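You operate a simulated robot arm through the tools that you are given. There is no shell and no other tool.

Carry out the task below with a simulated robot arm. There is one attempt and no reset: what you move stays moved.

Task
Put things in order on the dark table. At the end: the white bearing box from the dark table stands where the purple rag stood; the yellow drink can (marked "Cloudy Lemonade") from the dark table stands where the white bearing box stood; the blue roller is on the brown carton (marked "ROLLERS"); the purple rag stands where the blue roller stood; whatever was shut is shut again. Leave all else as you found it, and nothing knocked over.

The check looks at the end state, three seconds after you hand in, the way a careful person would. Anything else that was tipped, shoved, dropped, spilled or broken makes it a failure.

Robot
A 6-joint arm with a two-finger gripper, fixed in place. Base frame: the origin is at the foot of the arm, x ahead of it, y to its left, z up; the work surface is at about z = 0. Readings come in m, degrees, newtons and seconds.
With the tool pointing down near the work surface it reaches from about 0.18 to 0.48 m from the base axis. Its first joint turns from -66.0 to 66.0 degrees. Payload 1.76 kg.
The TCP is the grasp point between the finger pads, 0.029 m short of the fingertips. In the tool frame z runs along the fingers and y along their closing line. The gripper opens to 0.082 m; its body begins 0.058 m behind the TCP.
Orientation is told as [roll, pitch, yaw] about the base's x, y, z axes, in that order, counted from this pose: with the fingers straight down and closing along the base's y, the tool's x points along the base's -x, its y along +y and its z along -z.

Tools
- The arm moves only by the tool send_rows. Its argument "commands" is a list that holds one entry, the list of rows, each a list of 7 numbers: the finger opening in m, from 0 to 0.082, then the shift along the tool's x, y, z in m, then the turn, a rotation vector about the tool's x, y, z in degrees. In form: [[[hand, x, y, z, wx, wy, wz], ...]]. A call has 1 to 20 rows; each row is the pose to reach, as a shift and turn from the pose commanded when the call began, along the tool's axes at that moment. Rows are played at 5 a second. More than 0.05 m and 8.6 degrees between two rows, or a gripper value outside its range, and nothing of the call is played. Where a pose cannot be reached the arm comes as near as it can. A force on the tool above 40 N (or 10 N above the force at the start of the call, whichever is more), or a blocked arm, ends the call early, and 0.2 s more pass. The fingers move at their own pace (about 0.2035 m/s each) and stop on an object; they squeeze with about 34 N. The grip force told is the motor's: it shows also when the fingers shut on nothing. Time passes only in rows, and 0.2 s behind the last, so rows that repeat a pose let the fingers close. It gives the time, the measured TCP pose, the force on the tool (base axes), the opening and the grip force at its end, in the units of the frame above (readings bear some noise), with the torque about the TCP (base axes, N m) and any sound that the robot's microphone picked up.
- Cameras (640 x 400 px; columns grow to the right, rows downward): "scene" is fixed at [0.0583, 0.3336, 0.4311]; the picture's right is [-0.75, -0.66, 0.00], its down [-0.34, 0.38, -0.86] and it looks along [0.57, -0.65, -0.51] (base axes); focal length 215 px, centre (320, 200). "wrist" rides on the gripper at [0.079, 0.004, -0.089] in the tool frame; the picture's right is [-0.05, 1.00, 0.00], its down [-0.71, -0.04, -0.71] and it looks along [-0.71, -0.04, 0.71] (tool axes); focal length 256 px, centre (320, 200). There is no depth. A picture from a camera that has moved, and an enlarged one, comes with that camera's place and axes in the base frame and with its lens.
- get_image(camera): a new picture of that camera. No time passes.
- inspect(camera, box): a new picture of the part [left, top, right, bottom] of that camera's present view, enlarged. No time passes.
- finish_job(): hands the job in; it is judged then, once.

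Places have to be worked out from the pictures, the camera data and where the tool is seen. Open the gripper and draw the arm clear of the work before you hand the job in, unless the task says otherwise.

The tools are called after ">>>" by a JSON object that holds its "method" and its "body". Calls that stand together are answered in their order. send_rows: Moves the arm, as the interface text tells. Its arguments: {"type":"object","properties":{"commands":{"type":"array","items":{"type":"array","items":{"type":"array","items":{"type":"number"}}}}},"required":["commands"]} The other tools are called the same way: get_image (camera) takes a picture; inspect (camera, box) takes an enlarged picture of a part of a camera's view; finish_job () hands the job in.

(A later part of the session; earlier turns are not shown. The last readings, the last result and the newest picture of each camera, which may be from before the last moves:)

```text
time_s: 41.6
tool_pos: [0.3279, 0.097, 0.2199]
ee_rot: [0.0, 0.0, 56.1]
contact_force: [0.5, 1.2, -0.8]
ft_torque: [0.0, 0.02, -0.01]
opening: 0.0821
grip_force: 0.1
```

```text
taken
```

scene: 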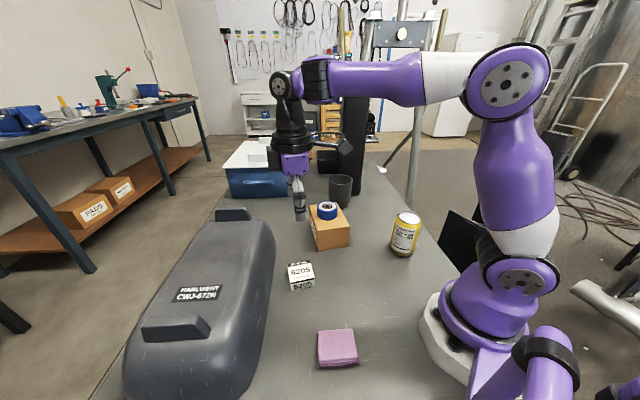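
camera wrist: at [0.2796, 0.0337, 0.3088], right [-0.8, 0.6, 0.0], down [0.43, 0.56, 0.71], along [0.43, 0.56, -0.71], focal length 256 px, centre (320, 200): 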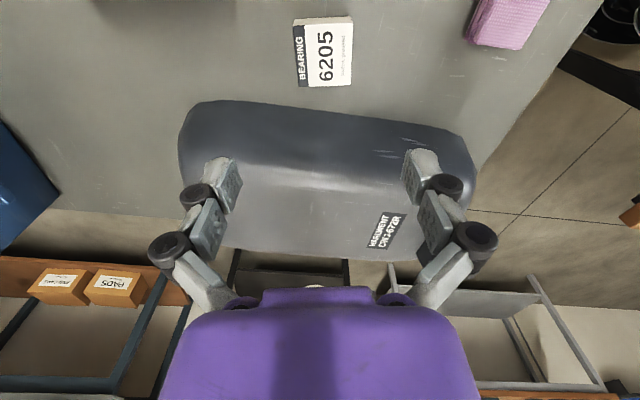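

The bearing box is below, and the grey cover's foot starts about 45 mm beyond it with its top at about z = 0.105, so a yaw of 56° keeps the fingers clear of it. I enlarge the box to get its exact position.

>>> {"method": "inspect", "body": {"camera": "wrist", "box": [240, 0, 400, 120]}}

>>> {"method": "inspect", "body": {"camera": "scene", "box": [260, 230, 380, 320]}}

```text
3.33 times, centred on (320, 60) of wrist
camera zoom: at [0.2796, 0.0337, 0.3088], right [-0.8, 0.6, 0.0], down [0.43, 0.56, 0.71], along [0.43, 0.56, -0.71], focal length 853 px, centre (320, 667)
```

zoom: 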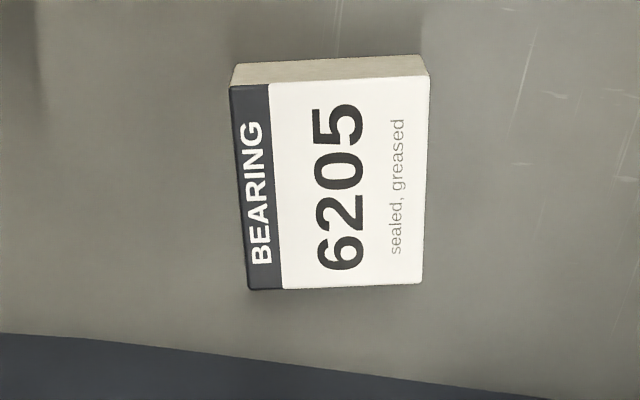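

```text
4.44 times, centred on (320, 275) of scene
camera zoom: at [0.0583, 0.3336, 0.4311], right [-0.75, -0.66, 0.0], down [-0.34, 0.38, -0.86], along [0.57, -0.65, -0.51], focal length 954 px, centre (320, -133)
```

zoom: 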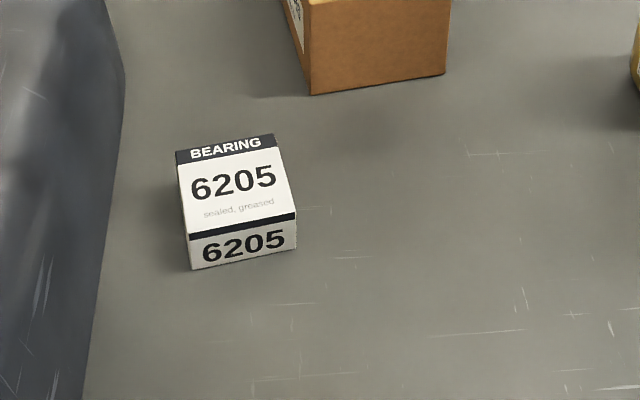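

The box centre is at (0.325, 0.100), about 55 × 56 × 26 mm, turned about 55°. I shift 4 mm along the closing line and go down to z ≈ 0.06 for a check.

>>> {"method": "send_rows", "body": {"commands": [[[0.082, 0, 0.002, 0.02, 0, 0, 0], [0.082, -0.001, 0.004, 0.04, 0, 0, 0], [0.082, -0.001, 0.004, 0.06, 0, 0, 0], [0.082, -0.001, 0.004, 0.08, 0, 0, 0], [0.082, -0.001, 0.004, 0.1, 0, 0, 0], [0.082, -0.001, 0.004, 0.12, 0, 0, 0], [0.082, -0.001, 0.004, 0.135, 0, 0, 0], [0.082, -0.001, 0.004, 0.15, 0, 0, 0], [0.082, -0.001, 0.004, 0.16, 0, 0, 0], [0.082, -0.001, 0.004, 0.16, 0, 0, 0]]]}}

>>> {"method": "get_image", "body": {"camera": "wrist"}}

>>> {"method": "inspect", "body": {"camera": "scene", "box": [240, 170, 380, 320]}}

```text
time_s: 43.8
tool_pos: [0.3217, 0.1009, 0.059]
ee_rot: [0.0, -0.1, 56.0]
contact_force: [0.5, 0.3, -0.1]
ft_torque: [0.02, -0.01, 0.0]
opening: 0.0821
grip_force: 0.1
```

```text
taken
camera wrist: at [0.2752, 0.0372, 0.1483], right [-0.8, 0.6, 0.0], down [0.43, 0.56, 0.71], along [0.43, 0.56, -0.71], focal length 256 px, centre (320, 200)
```

wrist: 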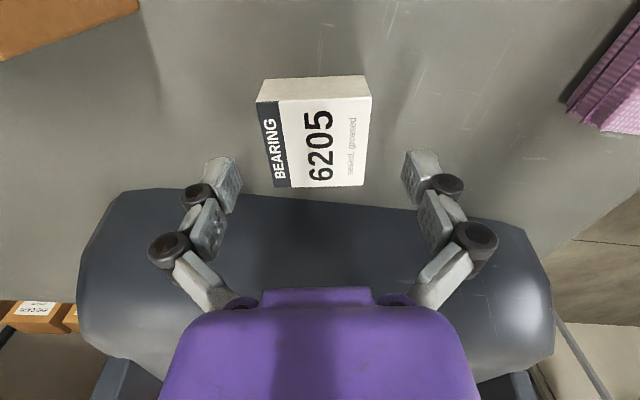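

```text
2.67 times, centred on (310, 245) of scene
camera zoom: at [0.0583, 0.3336, 0.4311], right [-0.75, -0.66, 0.0], down [-0.34, 0.38, -0.86], along [0.57, -0.65, -0.51], focal length 572 px, centre (347, 80)
```

zoom: 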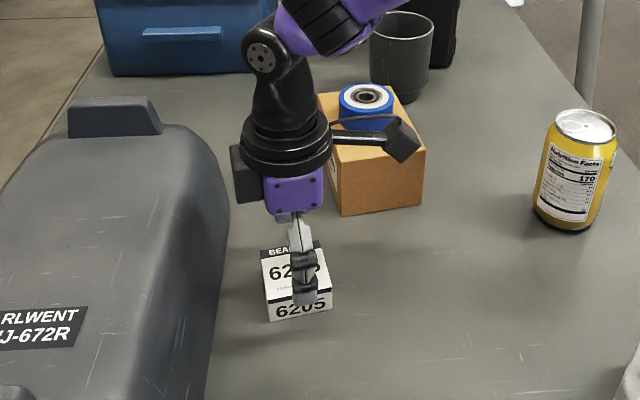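

The box is centred between the fingers to within 2 mm. I go down to z ≈ 0.038 and close slowly.

>>> {"method": "send_rows", "body": {"commands": [[[0.082, -0.001, -0.001, 0.008, 0, 0, 0], [0.082, -0.0015, -0.001, 0.016, 0, 0, 0], [0.082, -0.0015, -0.001, 0.022, 0, 0, 0], [0.082, -0.0015, -0.001, 0.022, 0, 0, 0], [0.074, -0.0015, -0.001, 0.022, 0, 0, 0], [0.068, -0.0015, -0.001, 0.022, 0, 0, 0], [0.063, -0.0015, -0.001, 0.022, 0, 0, 0], [0.059, -0.0015, -0.001, 0.022, 0, 0, 0], [0.055, -0.0015, -0.001, 0.022, 0, 0, 0], [0.051, -0.0015, -0.001, 0.022, 0, 0, 0], [0.047, -0.0015, -0.001, 0.022, 0, 0, 0], [0.043, -0.0015, -0.001, 0.022, 0, 0, 0], [0.04, -0.0015, -0.001, 0.022, 0, 0, 0], [0.04, -0.0015, -0.001, 0.022, 0, 0, 0]]]}}

>>> {"method": "get_image", "body": {"camera": "wrist"}}

>>> {"method": "inspect", "body": {"camera": "scene", "box": [240, 170, 380, 320]}}

```text
time_s: 46.8
tool_pos: [0.3255, 0.099, 0.0382]
ee_rot: [0.0, -0.1, 56.1]
contact_force: [-1.5, -1.8, 12.4]
ft_torque: [-0.09, 0.03, -0.03]
opening: 0.0554
grip_force: 33.7
```

```text
taken
camera wrist: at [0.2774, 0.0376, 0.1269], right [-0.8, 0.6, 0.0], down [0.43, 0.56, 0.71], along [0.43, 0.56, -0.71], focal length 256 px, centre (320, 200)
```

wrist: 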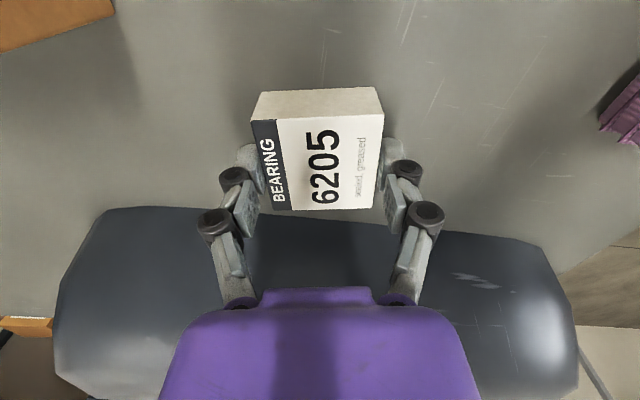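

```text
2.67 times, centred on (310, 245) of scene
camera zoom: at [0.0583, 0.3336, 0.4311], right [-0.75, -0.66, 0.0], down [-0.34, 0.38, -0.86], along [0.57, -0.65, -0.51], focal length 572 px, centre (347, 80)
```

zoom: 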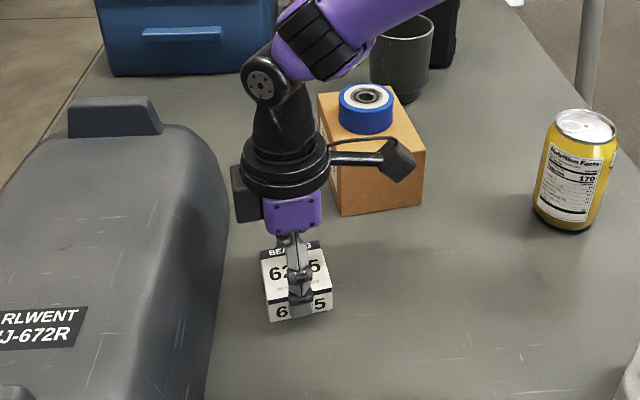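

The box is held at 55 mm. I lift it straight up to z ≈ 0.22.

>>> {"method": "send_rows", "body": {"commands": [[[0.04, 0, 0, -0.004, 0, 0, 0], [0.04, 0, 0, -0.01, 0, 0, 0], [0.04, 0, 0, -0.02, 0, 0, 0], [0.04, 0, 0, -0.04, 0, 0, 0], [0.04, 0, 0, -0.065, 0, 0, 0], [0.04, 0, 0, -0.09, 0, 0, 0], [0.04, 0, 0, -0.115, 0, 0, 0], [0.04, 0, 0, -0.14, 0, 0, 0], [0.04, 0, 0, -0.162, 0, 0, 0], [0.04, 0, 0, -0.182, 0, 0, 0], [0.04, 0, 0, -0.182, 0, 0, 0]]]}}

>>> {"method": "get_image", "body": {"camera": "wrist"}}

>>> {"method": "get_image", "body": {"camera": "scene"}}

```text
time_s: 49.2
tool_pos: [0.3254, 0.098, 0.2214]
ee_rot: [0.0, 0.0, 56.0]
contact_force: [0.7, -0.4, -0.9]
ft_torque: [-0.04, 0.02, -0.02]
opening: 0.0553
grip_force: 34.0
```

```text
taken
camera wrist: at [0.2775, 0.0357, 0.3101], right [-0.8, 0.6, 0.0], down [0.43, 0.56, 0.71], along [0.43, 0.56, -0.71], focal length 256 px, centre (320, 200)
```

wrist: 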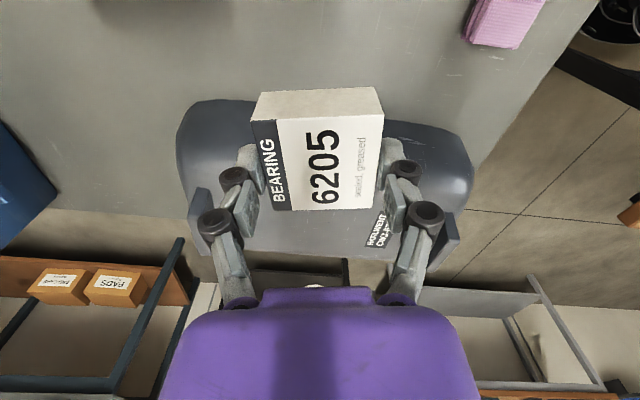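

```text
taken
```

scene: 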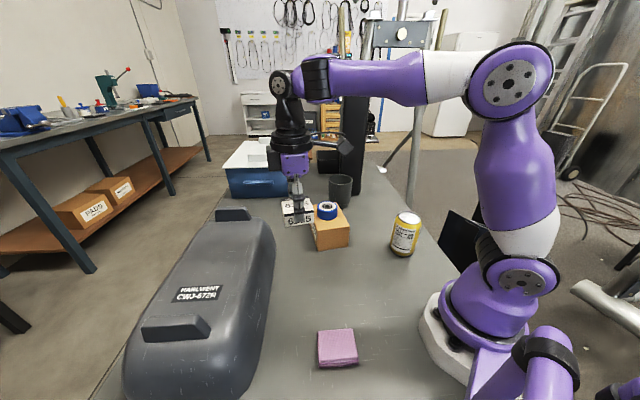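

The box is held level. I carry it straight across at z ≈ 0.22 to above the rag's old place (0.314, -0.257), turning to a yaw of -35° over the way.

>>> {"method": "send_rows", "body": {"commands": [[[0.04, 0.0168, -0.0105, 0, 0, 0, 5.06], [0.04, 0.0336, -0.0211, 0, 0, 0, 10.11], [0.04, 0.0504, -0.0316, 0, 0, 0, 15.17], [0.04, 0.0672, -0.0421, 0, 0, 0, 20.22], [0.04, 0.084, -0.0527, 0, 0, 0, 25.28], [0.04, 0.1008, -0.0632, 0, 0, 0, 30.33], [0.04, 0.1176, -0.0737, 0, 0, 0, 35.39], [0.04, 0.1344, -0.0843, 0, 0, 0, 40.44], [0.04, 0.1512, -0.0948, 0, 0, 0, 45.5], [0.04, 0.168, -0.1053, 0, 0, 0, 50.56], [0.04, 0.1848, -0.1159, 0, 0, 0, 55.61], [0.04, 0.2016, -0.1264, 0, 0, 0, 60.67], [0.04, 0.2184, -0.1369, 0, 0, 0, 65.72], [0.04, 0.2352, -0.1475, 0, 0, 0, 70.78], [0.04, 0.252, -0.158, 0, 0, 0, 75.83], [0.04, 0.2688, -0.1685, 0, 0, 0, 80.89], [0.04, 0.2856, -0.1791, 0, 0, 0, 85.94], [0.04, 0.3024, -0.1896, 0, 0, 0, 91], [0.04, 0.3024, -0.1896, 0, 0, 0, 91]]]}}

>>> {"method": "get_image", "body": {"camera": "wrist"}}

>>> {"method": "get_image", "body": {"camera": "scene"}}

```text
time_s: 53.2
tool_pos: [0.3139, -0.2565, 0.2191]
ee_rot: [0.0, 0.0, -35.1]
contact_force: [-0.5, -0.6, -1.7]
ft_torque: [-0.01, 0.0, 0.0]
opening: 0.055
grip_force: 33.8
```

```text
taken
camera wrist: at [0.2509, -0.2074, 0.308], right [0.62, 0.79, 0.0], down [0.56, -0.44, 0.71], along [0.56, -0.44, -0.71], focal length 256 px, centre (320, 200)
```

wrist: 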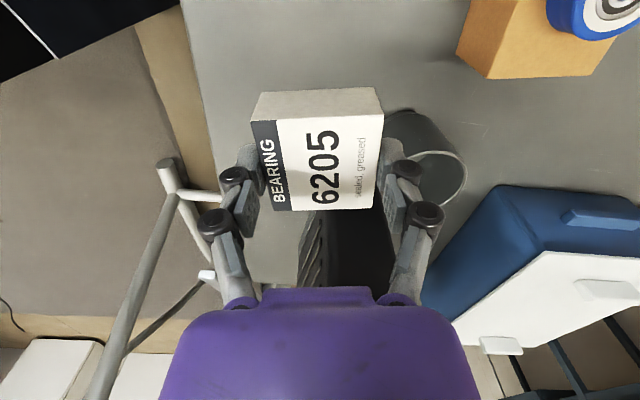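

```text
taken
```

scene: 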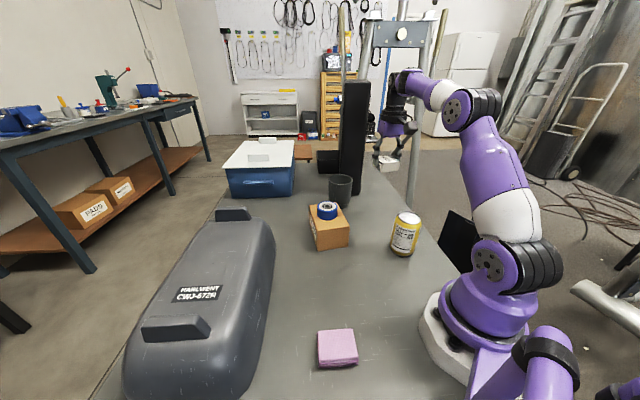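

It's above the rag's old place. I lower the box to about 2 mm above contact.

>>> {"method": "send_rows", "body": {"commands": [[[0.04, 0, 0, 0.025, 0, 0, 0], [0.04, 0, 0, 0.05, 0, 0, 0], [0.04, 0, 0, 0.075, 0, 0, 0], [0.04, 0, 0, 0.1, 0, 0, 0], [0.04, 0, 0, 0.12, 0, 0, 0], [0.04, 0, 0, 0.14, 0, 0, 0], [0.04, 0, 0, 0.155, 0, 0, 0], [0.04, 0, 0, 0.167, 0, 0, 0], [0.04, 0, 0, 0.175, 0, 0, 0], [0.04, 0, 0, 0.179, 0, 0, 0], [0.04, 0, 0, 0.18, 0, 0, 0], [0.04, 0, 0, 0.18, 0, 0, 0]]]}}

>>> {"method": "inspect", "body": {"camera": "scene", "box": [320, 150, 440, 260]}}

```text
time_s: 55.8
tool_pos: [0.3141, -0.2569, 0.0386]
ee_rot: [0.0, 0.1, -35.0]
contact_force: [0.3, 0.3, -1.5]
ft_torque: [-0.02, 0.0, 0.03]
opening: 0.0555
grip_force: 33.4
```

```text
3.64 times, centred on (380, 205) of scene
camera zoom: at [0.0583, 0.3336, 0.4311], right [-0.75, -0.66, 0.0], down [-0.34, 0.38, -0.86], along [0.57, -0.65, -0.51], focal length 781 px, centre (102, 182)
```

zoom: 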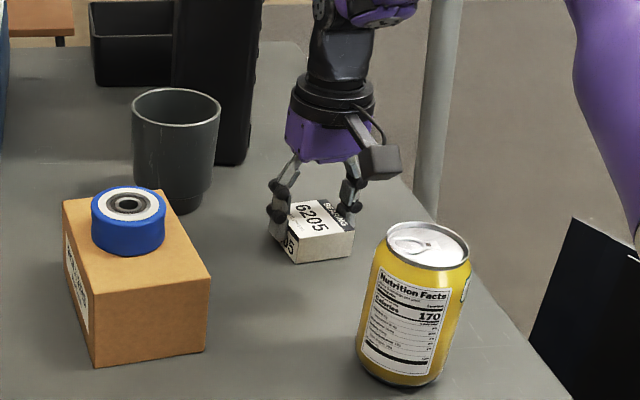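

There's no contact yet. I lower a further 1.5 mm and read the force.

>>> {"method": "send_rows", "body": {"commands": [[[0.04, 0, 0, 0.0008, 0, 0, 0], [0.04, 0, 0, 0.0015, 0, 0, 0], [0.04, 0, 0, 0.0015, 0, 0, 0]]]}}

```text
time_s: 56.6
tool_pos: [0.3139, -0.2572, 0.0383]
ee_rot: [0.1, 0.0, -35.0]
contact_force: [-0.2, 0.0, -1.4]
ft_torque: [-0.03, 0.0, -0.04]
opening: 0.0553
grip_force: 33.8
```

Still hanging free at -1.4 N. I go another 1 mm.

>>> {"method": "send_rows", "body": {"commands": [[[0.04, 0, 0, 0.0005, 0, 0, 0], [0.04, 0, 0, 0.001, 0, 0, 0], [0.04, 0, 0, 0.001, 0, 0, 0]]]}}

```text
time_s: 57.4
tool_pos: [0.3138, -0.2568, 0.0381]
ee_rot: [0.0, -0.1, -34.9]
contact_force: [-4.2, 0.3, 11.7]
ft_torque: [-0.01, 0.15, -0.04]
opening: 0.0551
grip_force: 34.1
```

The force jumped to +11.7 N, so the box is on the table. I open the fingers gently.

>>> {"method": "send_rows", "body": {"commands": [[[0.04, 0, 0, -0.0004, 0, 0, 0], [0.054, 0, 0, -0.0004, 0, 0, 0], [0.058, 0, 0, -0.0004, 0, 0, 0], [0.064, 0, 0, -0.0004, 0, 0, 0], [0.072, 0, 0, -0.0004, 0, 0, 0], [0.082, 0, 0, -0.0004, 0, 0, 0], [0.082, 0, 0, -0.0004, 0, 0, 0]]]}}

>>> {"method": "get_image", "body": {"camera": "wrist"}}

>>> {"method": "inspect", "body": {"camera": "scene", "box": [320, 150, 440, 260]}}

```text
time_s: 59.0
tool_pos: [0.3139, -0.2564, 0.0381]
ee_rot: [0.0, 0.0, -35.0]
contact_force: [0.4, 0.3, 0.5]
ft_torque: [-0.03, -0.01, -0.01]
opening: 0.0818
grip_force: 0.0
```

```text
taken
camera wrist: at [0.2508, -0.2072, 0.1269], right [0.62, 0.79, 0.0], down [0.56, -0.44, 0.71], along [0.56, -0.44, -0.71], focal length 256 px, centre (320, 200)
```

wrist: 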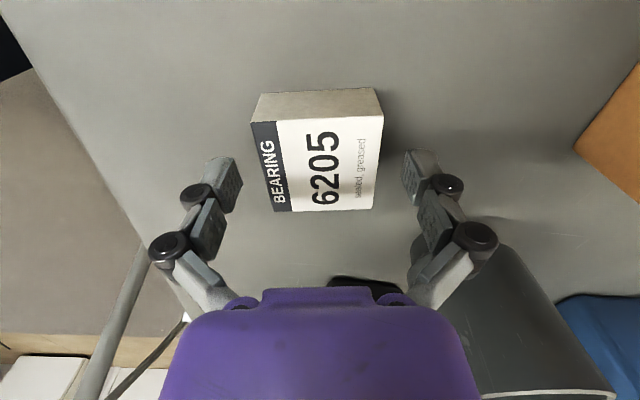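

```text
3.64 times, centred on (380, 205) of scene
camera zoom: at [0.0583, 0.3336, 0.4311], right [-0.75, -0.66, 0.0], down [-0.34, 0.38, -0.86], along [0.57, -0.65, -0.51], focal length 781 px, centre (102, 182)
```

zoom: 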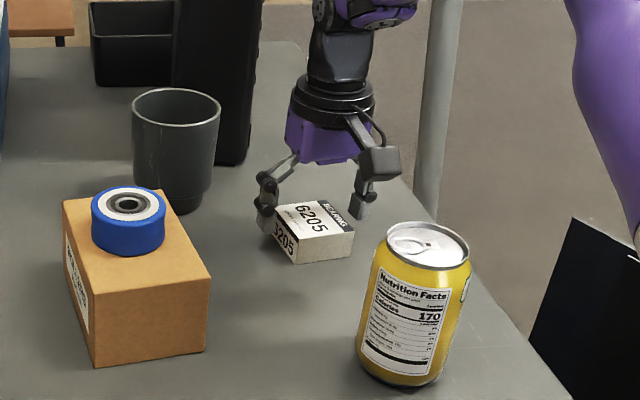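

The box stands where the rag was. I raise the gripper to z ≈ 0.24 and move to hover over the can near (0.183, -0.158).

>>> {"method": "send_rows", "body": {"commands": [[[0.082, 0, 0, -0.01, 0, 0, 0], [0.082, 0, 0, -0.03, 0, 0, 0], [0.082, 0, 0, -0.06, 0, 0, 0], [0.082, 0, 0, -0.09, 0, 0, 0], [0.082, 0, 0, -0.12, 0, 0, 0], [0.082, 0, 0, -0.15, 0, 0, 0], [0.082, 0, 0, -0.18, 0, 0, 0], [0.082, 0, 0, -0.202, 0, 0, 0], [0.082, 0.0205, 0.0008, -0.202, 0, 0, 0.75], [0.082, 0.041, 0.0015, -0.202, 0, 0, 1.5], [0.082, 0.0615, 0.0023, -0.202, 0, 0, 2.25], [0.082, 0.082, 0.003, -0.202, 0, 0, 3], [0.082, 0.1026, 0.0038, -0.202, 0, 0, 3.75], [0.082, 0.1231, 0.0045, -0.202, 0, 0, 4.5], [0.082, 0.1436, 0.0053, -0.202, 0, 0, 5.25], [0.082, 0.1641, 0.006, -0.202, 0, 0, 6], [0.082, 0.1641, 0.006, -0.202, 0, 0, 6]]]}}

>>> {"method": "get_image", "body": {"camera": "wrist"}}

>>> {"method": "get_image", "body": {"camera": "scene"}}

```text
time_s: 62.6
tool_pos: [0.1812, -0.1581, 0.2394]
ee_rot: [0.0, 0.0, -41.0]
contact_force: [-0.4, -0.4, 1.0]
ft_torque: [-0.03, 0.0, 0.02]
opening: 0.082
grip_force: 0.1
```

```text
taken
camera wrist: at [0.1246, -0.1021, 0.3292], right [0.7, 0.72, 0.0], down [0.51, -0.49, 0.71], along [0.51, -0.49, -0.71], focal length 256 px, centre (320, 200)
```

wrist: 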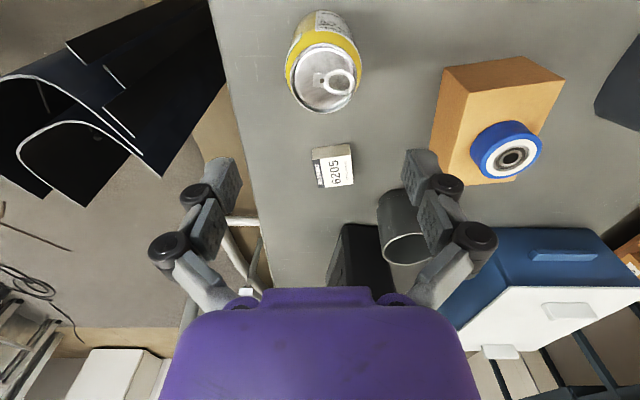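

```text
taken
```

scene: 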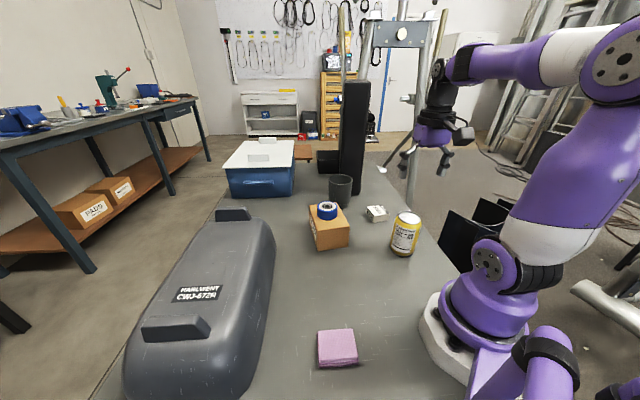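

I enlarge the can to work out its centre and top height, and to read its markings.

>>> {"method": "inspect", "body": {"camera": "wrist", "box": [240, 0, 400, 120]}}

>>> {"method": "inspect", "body": {"camera": "scene", "box": [370, 190, 440, 270]}}

```text
3.33 times, centred on (320, 60) of wrist
camera zoom: at [0.1246, -0.1021, 0.3292], right [0.7, 0.72, 0.0], down [0.51, -0.49, 0.71], along [0.51, -0.49, -0.71], focal length 853 px, centre (320, 667)
```

zoom: 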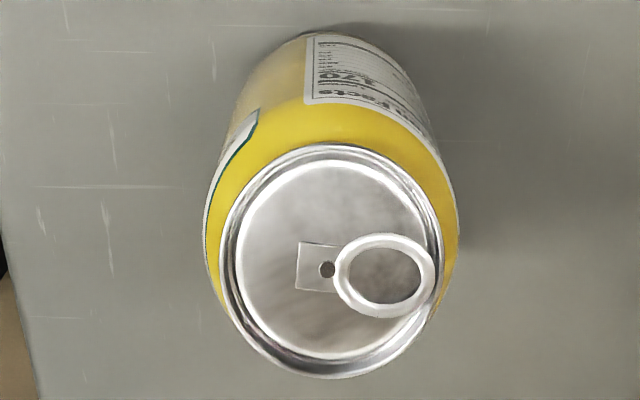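

```text
5.00 times, centred on (405, 230) of scene
camera zoom: at [0.0583, 0.3336, 0.4311], right [-0.75, -0.66, 0.0], down [-0.34, 0.38, -0.86], along [0.57, -0.65, -0.51], focal length 1073 px, centre (-105, 50)
```

zoom: 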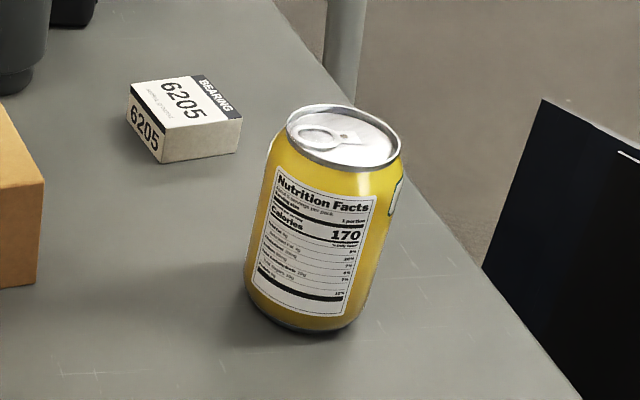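

The can's rim centre is at about (0.1845, -0.1555), its top is near z = 0.115 and its body is about 66 mm wide. I correct 2.5 mm along the closing line and lower to z ≈ 0.155 for a check, just above the can.

>>> {"method": "send_rows", "body": {"commands": [[[0.082, 0, 0.001, 0.015, 0, 0, 0], [0.082, 0, 0.002, 0.03, 0, 0, 0], [0.082, 0.0005, 0.0025, 0.05, 0, 0, 0], [0.082, 0.0005, 0.0025, 0.07, 0, 0, 0], [0.082, 0.0005, 0.0025, 0.085, 0, 0, 0], [0.082, 0.0005, 0.0025, 0.085, 0, 0, 0]]]}}

>>> {"method": "get_image", "body": {"camera": "wrist"}}

>>> {"method": "inspect", "body": {"camera": "scene", "box": [350, 110, 500, 270]}}

```text
time_s: 64.0
tool_pos: [0.1839, -0.1555, 0.1554]
ee_rot: [0.0, 0.0, -41.0]
contact_force: [0.9, -0.4, -0.5]
ft_torque: [0.01, 0.02, -0.01]
opening: 0.0821
grip_force: 0.1
```

```text
taken
camera wrist: at [0.1261, -0.1003, 0.2437], right [0.69, 0.72, 0.0], down [0.51, -0.49, 0.71], along [0.51, -0.49, -0.71], focal length 256 px, centre (320, 200)
```

wrist: 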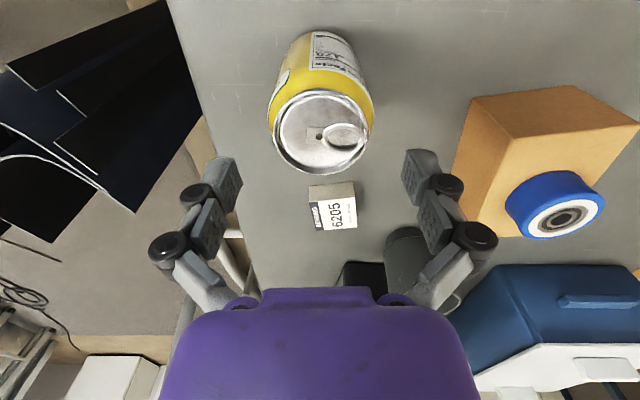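

```text
2.50 times, centred on (425, 190) of scene
camera zoom: at [0.0583, 0.3336, 0.4311], right [-0.75, -0.66, 0.0], down [-0.34, 0.38, -0.86], along [0.57, -0.65, -0.51], focal length 537 px, centre (58, 225)
```

zoom: 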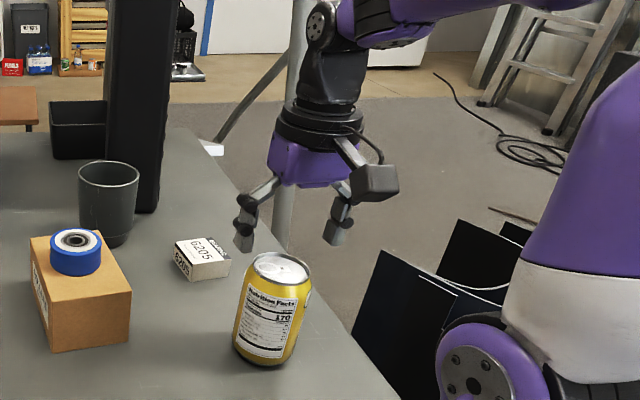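

The can rim is centred between the fingers. I descend to z ≈ 0.075, leaving nearly 2 cm between can top and palm.

>>> {"method": "send_rows", "body": {"commands": [[[0.082, 0, 0, 0.01, 0, 0, 0], [0.082, 0, 0, 0.02, 0, 0, 0], [0.082, 0, 0, 0.03, 0, 0, 0], [0.082, 0, 0, 0.04, 0, 0, 0], [0.082, 0, 0, 0.05, 0, 0, 0], [0.082, 0, 0, 0.06, 0, 0, 0], [0.082, 0, 0, 0.07, 0, 0, 0], [0.082, 0, 0, 0.08, 0, 0, 0], [0.082, 0, 0, 0.08, 0, 0, 0]]]}}

>>> {"method": "get_image", "body": {"camera": "wrist"}}

>>> {"method": "inspect", "body": {"camera": "scene", "box": [350, 140, 480, 270]}}

```text
time_s: 66.0
tool_pos: [0.1848, -0.1545, 0.074]
ee_rot: [0.0, 0.0, -40.9]
contact_force: [0.2, -0.3, 0.4]
ft_torque: [-0.02, 0.01, 0.0]
opening: 0.0821
grip_force: 0.1
```

```text
taken
camera wrist: at [0.1274, -0.0988, 0.1635], right [0.69, 0.72, 0.0], down [0.51, -0.49, 0.71], along [0.51, -0.49, -0.71], focal length 256 px, centre (320, 200)
```

wrist: 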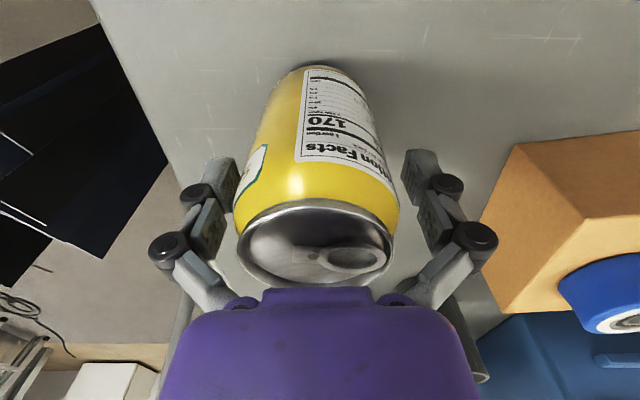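

```text
3.08 times, centred on (415, 205) of scene
camera zoom: at [0.0583, 0.3336, 0.4311], right [-0.75, -0.66, 0.0], down [-0.34, 0.38, -0.86], along [0.57, -0.65, -0.51], focal length 660 px, centre (28, 185)
```

zoom: 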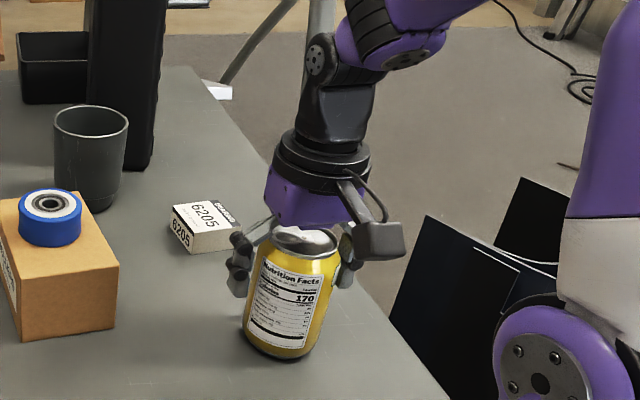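

The fingers are around the can without touching it. I close gently until they grip.

>>> {"method": "send_rows", "body": {"commands": [[[0.078, 0, 0, 0, 0, 0, 0], [0.075, 0, 0, 0, 0, 0, 0], [0.072, 0, 0, 0, 0, 0, 0], [0.069, 0, 0, 0, 0, 0, 0], [0.066, 0, 0, 0, 0, 0, 0], [0.063, 0, 0, 0, 0, 0, 0], [0.06, 0, 0, 0, 0, 0, 0], [0.057, 0, 0, 0, 0, 0, 0], [0.055, 0, 0, 0, 0, 0, 0], [0.055, 0, 0, 0, 0, 0, 0]]]}}

>>> {"method": "get_image", "body": {"camera": "wrist"}}

>>> {"method": "inspect", "body": {"camera": "scene", "box": [350, 140, 480, 270]}}

```text
time_s: 68.2
tool_pos: [0.1842, -0.1546, 0.0744]
ee_rot: [0.0, 0.0, -41.0]
contact_force: [-3.9, -0.1, 15.4]
ft_torque: [0.04, 0.3, 0.0]
opening: 0.0648
grip_force: 34.0
```

```text
taken
camera wrist: at [0.1274, -0.0988, 0.1638], right [0.7, 0.72, 0.0], down [0.51, -0.49, 0.71], along [0.51, -0.49, -0.71], focal length 256 px, centre (320, 200)
```

wrist: 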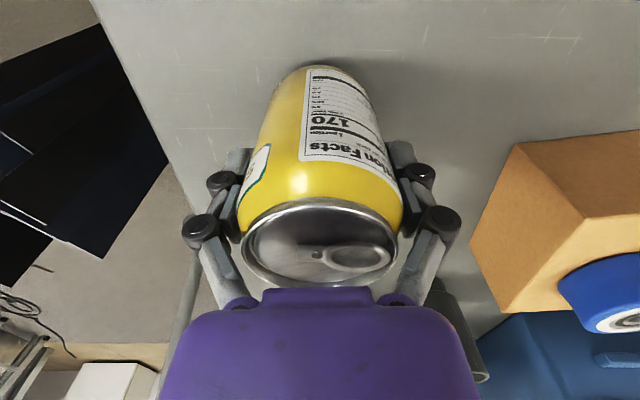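

```text
3.08 times, centred on (415, 205) of scene
camera zoom: at [0.0583, 0.3336, 0.4311], right [-0.75, -0.66, 0.0], down [-0.34, 0.38, -0.86], along [0.57, -0.65, -0.51], focal length 660 px, centre (28, 185)
```

zoom: 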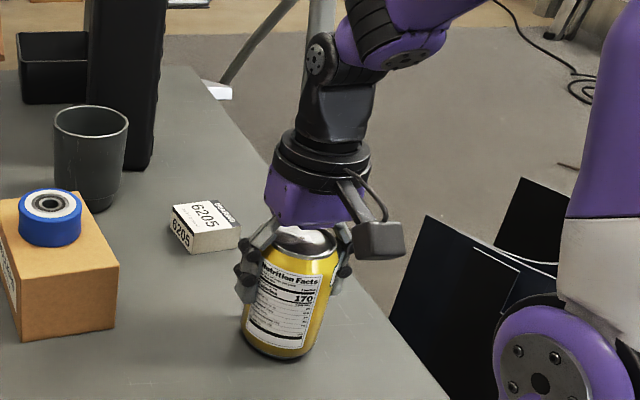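

The can is gripped at 65 mm and still upright. I lift it slowly.

>>> {"method": "send_rows", "body": {"commands": [[[0.055, 0, 0, -0.004, 0, 0, 0], [0.055, 0, 0, -0.01, 0, 0, 0], [0.055, 0, 0, -0.02, 0, 0, 0], [0.055, 0, 0, -0.035, 0, 0, 0], [0.055, 0, 0, -0.055, 0, 0, 0], [0.055, 0, 0, -0.075, 0, 0, 0], [0.055, 0, 0, -0.095, 0, 0, 0], [0.055, 0, 0, -0.115, 0, 0, 0], [0.055, 0, 0, -0.135, 0, 0, 0], [0.055, 0, 0, -0.155, 0, 0, 0], [0.055, 0, 0, -0.165, 0, 0, 0], [0.055, 0, 0, -0.165, 0, 0, 0]]]}}

>>> {"method": "get_image", "body": {"camera": "wrist"}}

>>> {"method": "get_image", "body": {"camera": "scene"}}

```text
time_s: 70.8
tool_pos: [0.1848, -0.1556, 0.2403]
ee_rot: [0.0, 0.1, -40.9]
contact_force: [0.2, 0.0, -3.4]
ft_torque: [-0.01, -0.02, -0.02]
opening: 0.0647
grip_force: 34.4
```

```text
taken
camera wrist: at [0.1265, -0.1002, 0.33], right [0.69, 0.72, 0.0], down [0.51, -0.49, 0.71], along [0.51, -0.49, -0.71], focal length 256 px, centre (320, 200)
```

wrist: 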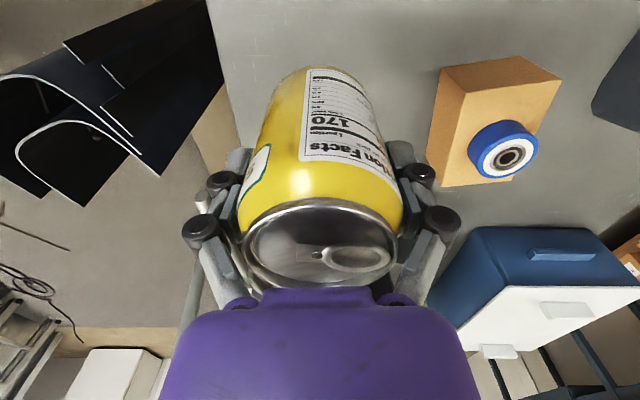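

```text
taken
```

scene: 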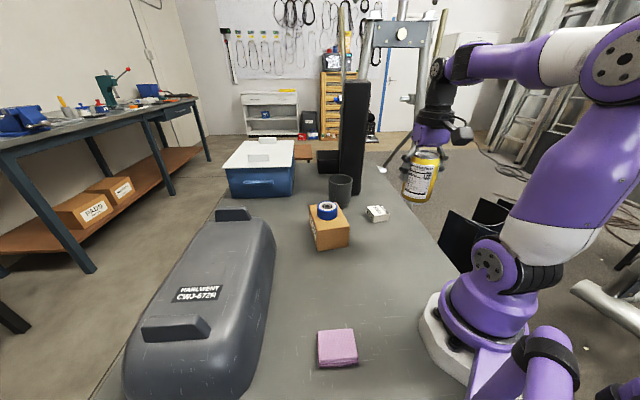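

The can is held upright, with about 3.4 N hanging. I carry it around the base at z = 0.24 to above the bearing box's old place (0.326, 0.0997), turning to a yaw of 46° so the fingers lie parallel to the grey cover's edge.

>>> {"method": "send_rows", "body": {"commands": [[[0.055, -0.0005, 0.0171, 0, 0, 0, -4.83], [0.055, -0.001, 0.0342, 0, 0, 0, -9.67], [0.055, -0.0015, 0.0513, 0, 0, 0, -14.5], [0.055, -0.002, 0.0684, 0, 0, 0, -19.33], [0.055, -0.0025, 0.0855, 0, 0, 0, -24.17], [0.055, -0.0029, 0.1025, 0, 0, 0, -29], [0.055, -0.0034, 0.1196, 0, 0, 0, -33.83], [0.055, -0.0039, 0.1367, 0, 0, 0, -38.67], [0.055, -0.0044, 0.1538, 0, 0, 0, -43.5], [0.055, -0.0049, 0.1709, 0, 0, 0, -48.33], [0.055, 0.0033, 0.1853, 0, 0, 0, -53.17], [0.055, 0.0115, 0.1996, 0, 0, 0, -58], [0.055, 0.0197, 0.214, 0, 0, 0, -62.83], [0.055, 0.0279, 0.2284, 0, 0, 0, -67.67], [0.055, 0.0361, 0.2428, 0, 0, 0, -72.5], [0.055, 0.0442, 0.2571, 0, 0, 0, -77.33], [0.055, 0.0524, 0.2715, 0, 0, 0, -82.17], [0.055, 0.0606, 0.2859, 0, 0, 0, -87], [0.055, 0.0606, 0.2859, 0, 0, 0, -87]]]}}

>>> {"method": "get_image", "body": {"camera": "wrist"}}

>>> {"method": "get_image", "body": {"camera": "scene"}}

```text
time_s: 74.8
tool_pos: [0.3257, 0.1007, 0.2384]
ee_rot: [0.1, 0.0, 46.0]
contact_force: [0.1, -0.9, -3.6]
ft_torque: [0.01, -0.03, 0.03]
opening: 0.0648
grip_force: 33.9
```

```text
taken
camera wrist: at [0.2668, 0.0469, 0.3283], right [-0.68, 0.73, 0.0], down [0.52, 0.48, 0.71], along [0.52, 0.48, -0.71], focal length 256 px, centre (320, 200)
```

wrist: 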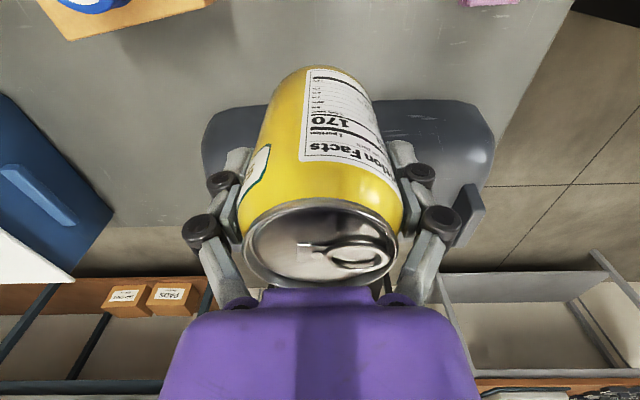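

```text
taken
```

scene: 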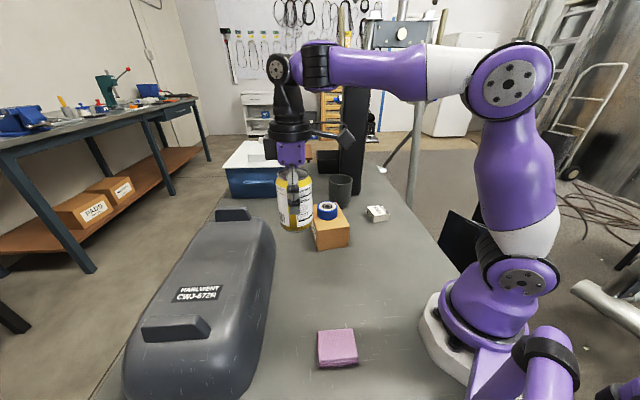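

The can is over the box's old place. I lower it to about 2.5 mm above contact height.

>>> {"method": "send_rows", "body": {"commands": [[[0.055, 0, 0, 0.02, 0, 0, 0], [0.055, 0, 0, 0.04, 0, 0, 0], [0.055, 0, 0, 0.06, 0, 0, 0], [0.055, 0, 0, 0.08, 0, 0, 0], [0.055, 0, 0, 0.1, 0, 0, 0], [0.055, 0, 0, 0.118, 0, 0, 0], [0.055, 0, 0, 0.133, 0, 0, 0], [0.055, 0, 0, 0.145, 0, 0, 0], [0.055, 0, 0, 0.154, 0, 0, 0], [0.055, 0, 0, 0.16, 0, 0, 0], [0.055, 0, 0, 0.1625, 0, 0, 0], [0.055, 0, 0, 0.1625, 0, 0, 0]]]}}

>>> {"method": "get_image", "body": {"camera": "wrist"}}

>>> {"method": "inspect", "body": {"camera": "scene", "box": [220, 140, 380, 310]}}

```text
time_s: 77.4
tool_pos: [0.3279, 0.1002, 0.0772]
ee_rot: [0.0, 0.1, 46.1]
contact_force: [1.1, 0.0, -3.9]
ft_torque: [0.0, 0.01, -0.01]
opening: 0.0645
grip_force: 34.0
```

```text
taken
camera wrist: at [0.2678, 0.0467, 0.1668], right [-0.68, 0.73, 0.0], down [0.52, 0.48, 0.71], along [0.52, 0.48, -0.71], focal length 256 px, centre (320, 200)
```

wrist: 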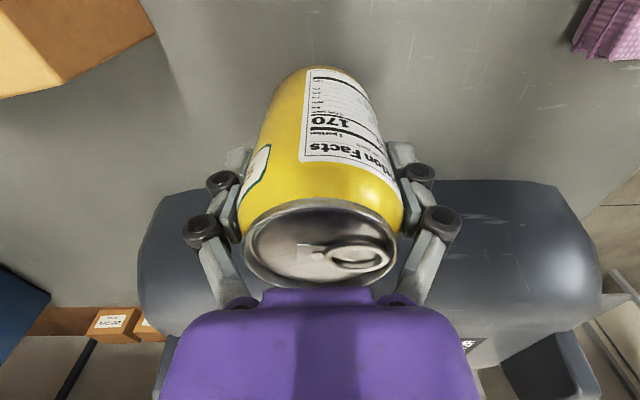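

```text
2.35 times, centred on (300, 225) of scene
camera zoom: at [0.0583, 0.3336, 0.4311], right [-0.75, -0.66, 0.0], down [-0.34, 0.38, -0.86], along [0.57, -0.65, -0.51], focal length 505 px, centre (367, 141)
```

zoom: 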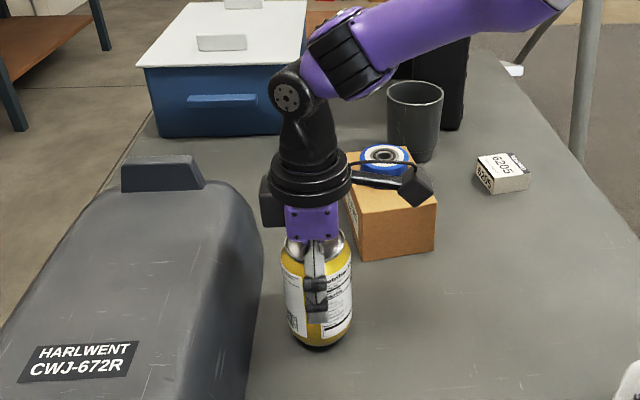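

It's still hanging free (-3.9 N) and clear of the cover and carton. I lower 2 mm more.

>>> {"method": "send_rows", "body": {"commands": [[[0.055, 0, 0, 0.001, 0, 0, 0], [0.055, 0, 0, 0.002, 0, 0, 0], [0.055, 0, 0, 0.002, 0, 0, 0]]]}}

```text
time_s: 78.2
tool_pos: [0.3267, 0.0998, 0.0758]
ee_rot: [0.1, 0.0, 46.0]
contact_force: [0.8, -1.4, -3.5]
ft_torque: [-0.02, -0.03, -0.01]
opening: 0.0648
grip_force: 34.2
```

Still -3.5 N, so no contact. I lower another 1 mm.

>>> {"method": "send_rows", "body": {"commands": [[[0.055, 0, 0, 0.0005, 0, 0, 0], [0.055, 0, 0, 0.001, 0, 0, 0], [0.055, 0, 0, 0.001, 0, 0, 0]]]}}

```text
time_s: 79.0
tool_pos: [0.3264, 0.1006, 0.075]
ee_rot: [0.0, 0.0, 46.1]
contact_force: [-3.3, 4.1, 7.1]
ft_torque: [0.15, 0.3, -0.03]
opening: 0.0646
grip_force: 33.8
```

The force is +7.1 N now, so the can is on the table. I open the fingers slowly.

>>> {"method": "send_rows", "body": {"commands": [[[0.055, 0, 0, -0.0003, 0, 0, 0], [0.063, 0, 0, -0.0003, 0, 0, 0], [0.066, 0, 0, -0.0003, 0, 0, 0], [0.069, 0, 0, -0.0003, 0, 0, 0], [0.073, 0, 0, -0.0003, 0, 0, 0], [0.078, 0, 0, -0.0003, 0, 0, 0], [0.082, 0, 0, -0.0003, 0, 0, 0], [0.082, 0, 0, -0.0003, 0, 0, 0]]]}}

>>> {"method": "get_image", "body": {"camera": "wrist"}}

>>> {"method": "inspect", "body": {"camera": "scene", "box": [220, 140, 380, 310]}}

```text
time_s: 80.8
tool_pos: [0.3251, 0.1, 0.0744]
ee_rot: [0.0, 0.0, 46.0]
contact_force: [0.1, -0.5, 0.2]
ft_torque: [-0.02, -0.04, 0.0]
opening: 0.0819
grip_force: 0.0
```

```text
taken
camera wrist: at [0.2677, 0.0467, 0.164], right [-0.68, 0.73, 0.0], down [0.52, 0.48, 0.71], along [0.52, 0.48, -0.71], focal length 256 px, centre (320, 200)
```

wrist: 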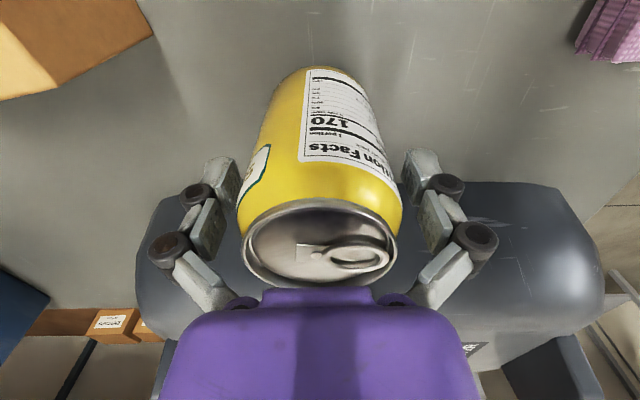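

```text
2.35 times, centred on (300, 225) of scene
camera zoom: at [0.0583, 0.3336, 0.4311], right [-0.75, -0.66, 0.0], down [-0.34, 0.38, -0.86], along [0.57, -0.65, -0.51], focal length 505 px, centre (367, 141)
```

zoom: 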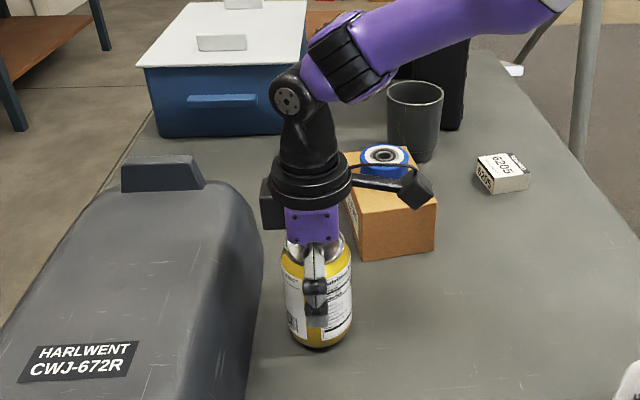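

Both fingers are clear of the can. I rise straight up well above it.

>>> {"method": "send_rows", "body": {"commands": [[[0.082, 0, 0, -0.008, 0, 0, 0], [0.082, 0, 0, -0.018, 0, 0, 0], [0.082, 0, 0, -0.03, 0, 0, 0], [0.082, 0, 0, -0.045, 0, 0, 0], [0.082, 0, 0, -0.06, 0, 0, 0], [0.082, 0, 0, -0.08, 0, 0, 0], [0.082, 0, 0, -0.1, 0, 0, 0], [0.082, 0, 0, -0.12, 0, 0, 0], [0.082, 0, 0, -0.145, 0, 0, 0], [0.082, 0, 0, -0.17, 0, 0, 0], [0.082, 0, 0, -0.195, 0, 0, 0], [0.082, 0, 0, -0.21, 0, 0, 0], [0.082, 0, 0, -0.21, 0, 0, 0]]]}}

>>> {"method": "get_image", "body": {"camera": "wrist"}}

>>> {"method": "get_image", "body": {"camera": "scene"}}

```text
time_s: 83.6
tool_pos: [0.3274, 0.0994, 0.2867]
ee_rot: [0.0, 0.1, 46.0]
contact_force: [0.5, 0.7, 0.2]
ft_torque: [0.02, 0.04, -0.01]
opening: 0.0819
grip_force: 0.1
```

```text
taken
camera wrist: at [0.2672, 0.0466, 0.3752], right [-0.68, 0.73, 0.0], down [0.52, 0.48, 0.71], along [0.52, 0.48, -0.71], focal length 256 px, centre (320, 200)
```

wrist: 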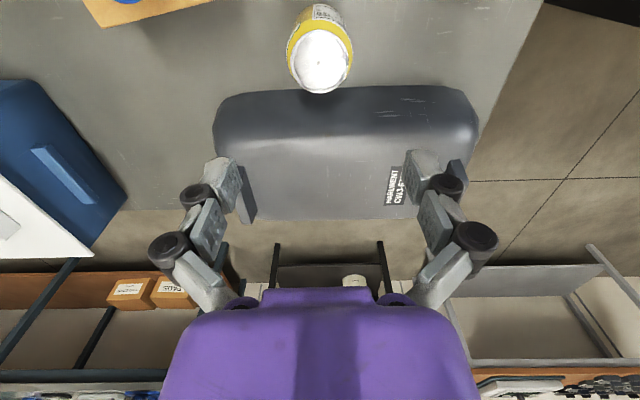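

```text
taken
```

scene: 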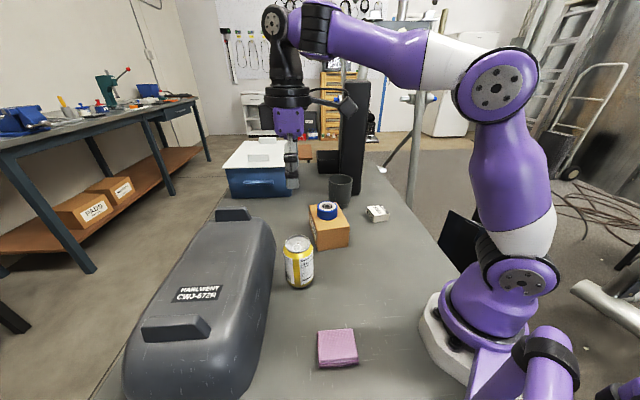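

All four things look placed. I check details in the scene view: the can's markings, the roller on its carton, and the rag.

>>> {"method": "inspect", "body": {"camera": "scene", "box": [260, 180, 420, 300]}}

>>> {"method": "inspect", "body": {"camera": "scene", "box": [270, 225, 330, 295]}}

>>> {"method": "inspect", "body": {"camera": "scene", "box": [270, 280, 410, 390]}}

```text
3.33 times, centred on (340, 240) of scene
camera zoom: at [0.0583, 0.3336, 0.4311], right [-0.75, -0.66, 0.0], down [-0.34, 0.38, -0.86], along [0.57, -0.65, -0.51], focal length 716 px, centre (253, 67)
```

zoom: 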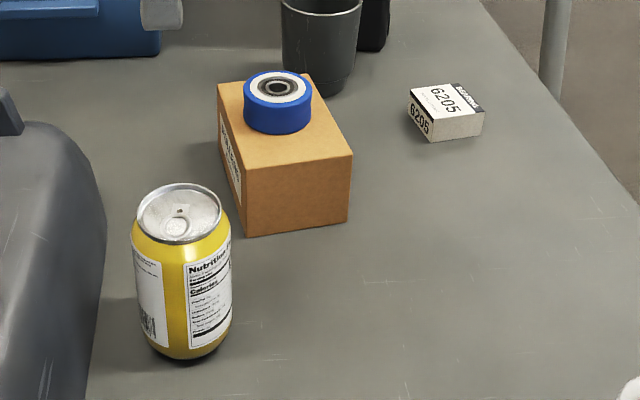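

```text
5.71 times, centred on (300, 260) of scene
camera zoom: at [0.0583, 0.3336, 0.4311], right [-0.75, -0.66, 0.0], down [-0.34, 0.38, -0.86], along [0.57, -0.65, -0.51], focal length 1227 px, centre (434, -143)
```

zoom: 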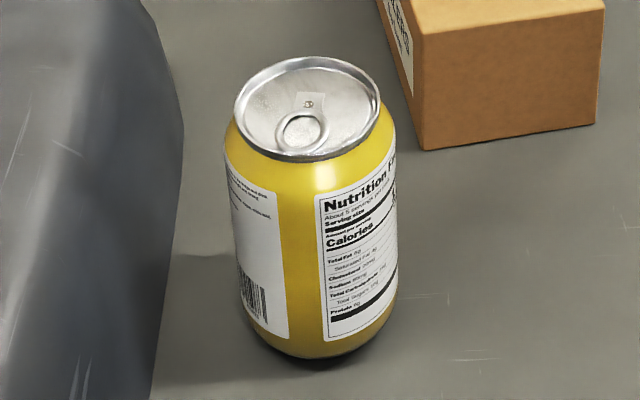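

```text
3.64 times, centred on (340, 335) of scene
camera zoom: at [0.0583, 0.3336, 0.4311], right [-0.75, -0.66, 0.0], down [-0.34, 0.38, -0.86], along [0.57, -0.65, -0.51], focal length 781 px, centre (247, -291)
```

zoom: 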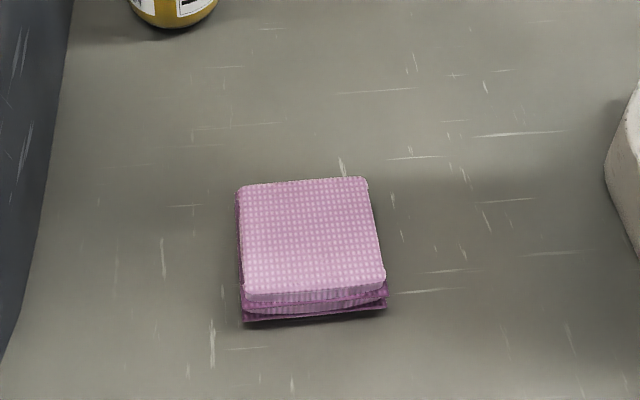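

I compare the box's place directly with the rag's earlier picture, using the same crop of the scene view.

>>> {"method": "inspect", "body": {"camera": "scene", "box": [340, 170, 440, 260]}}

>>> {"method": "inspect", "body": {"camera": "scene", "box": [260, 230, 380, 320]}}

```text
4.44 times, centred on (390, 215) of scene
camera zoom: at [0.0583, 0.3336, 0.4311], right [-0.75, -0.66, 0.0], down [-0.34, 0.38, -0.86], along [0.57, -0.65, -0.51], focal length 954 px, centre (9, 133)
```

zoom: 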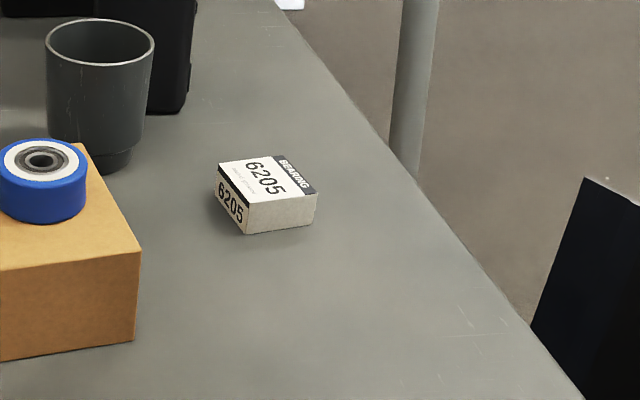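

```text
4.44 times, centred on (320, 275) of scene
camera zoom: at [0.0583, 0.3336, 0.4311], right [-0.75, -0.66, 0.0], down [-0.34, 0.38, -0.86], along [0.57, -0.65, -0.51], focal length 954 px, centre (320, -133)
```

zoom: 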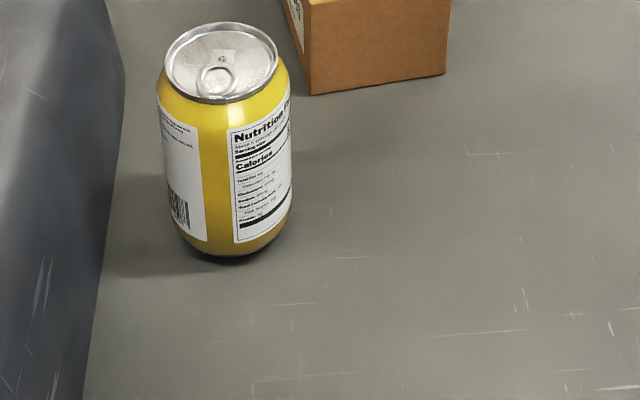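

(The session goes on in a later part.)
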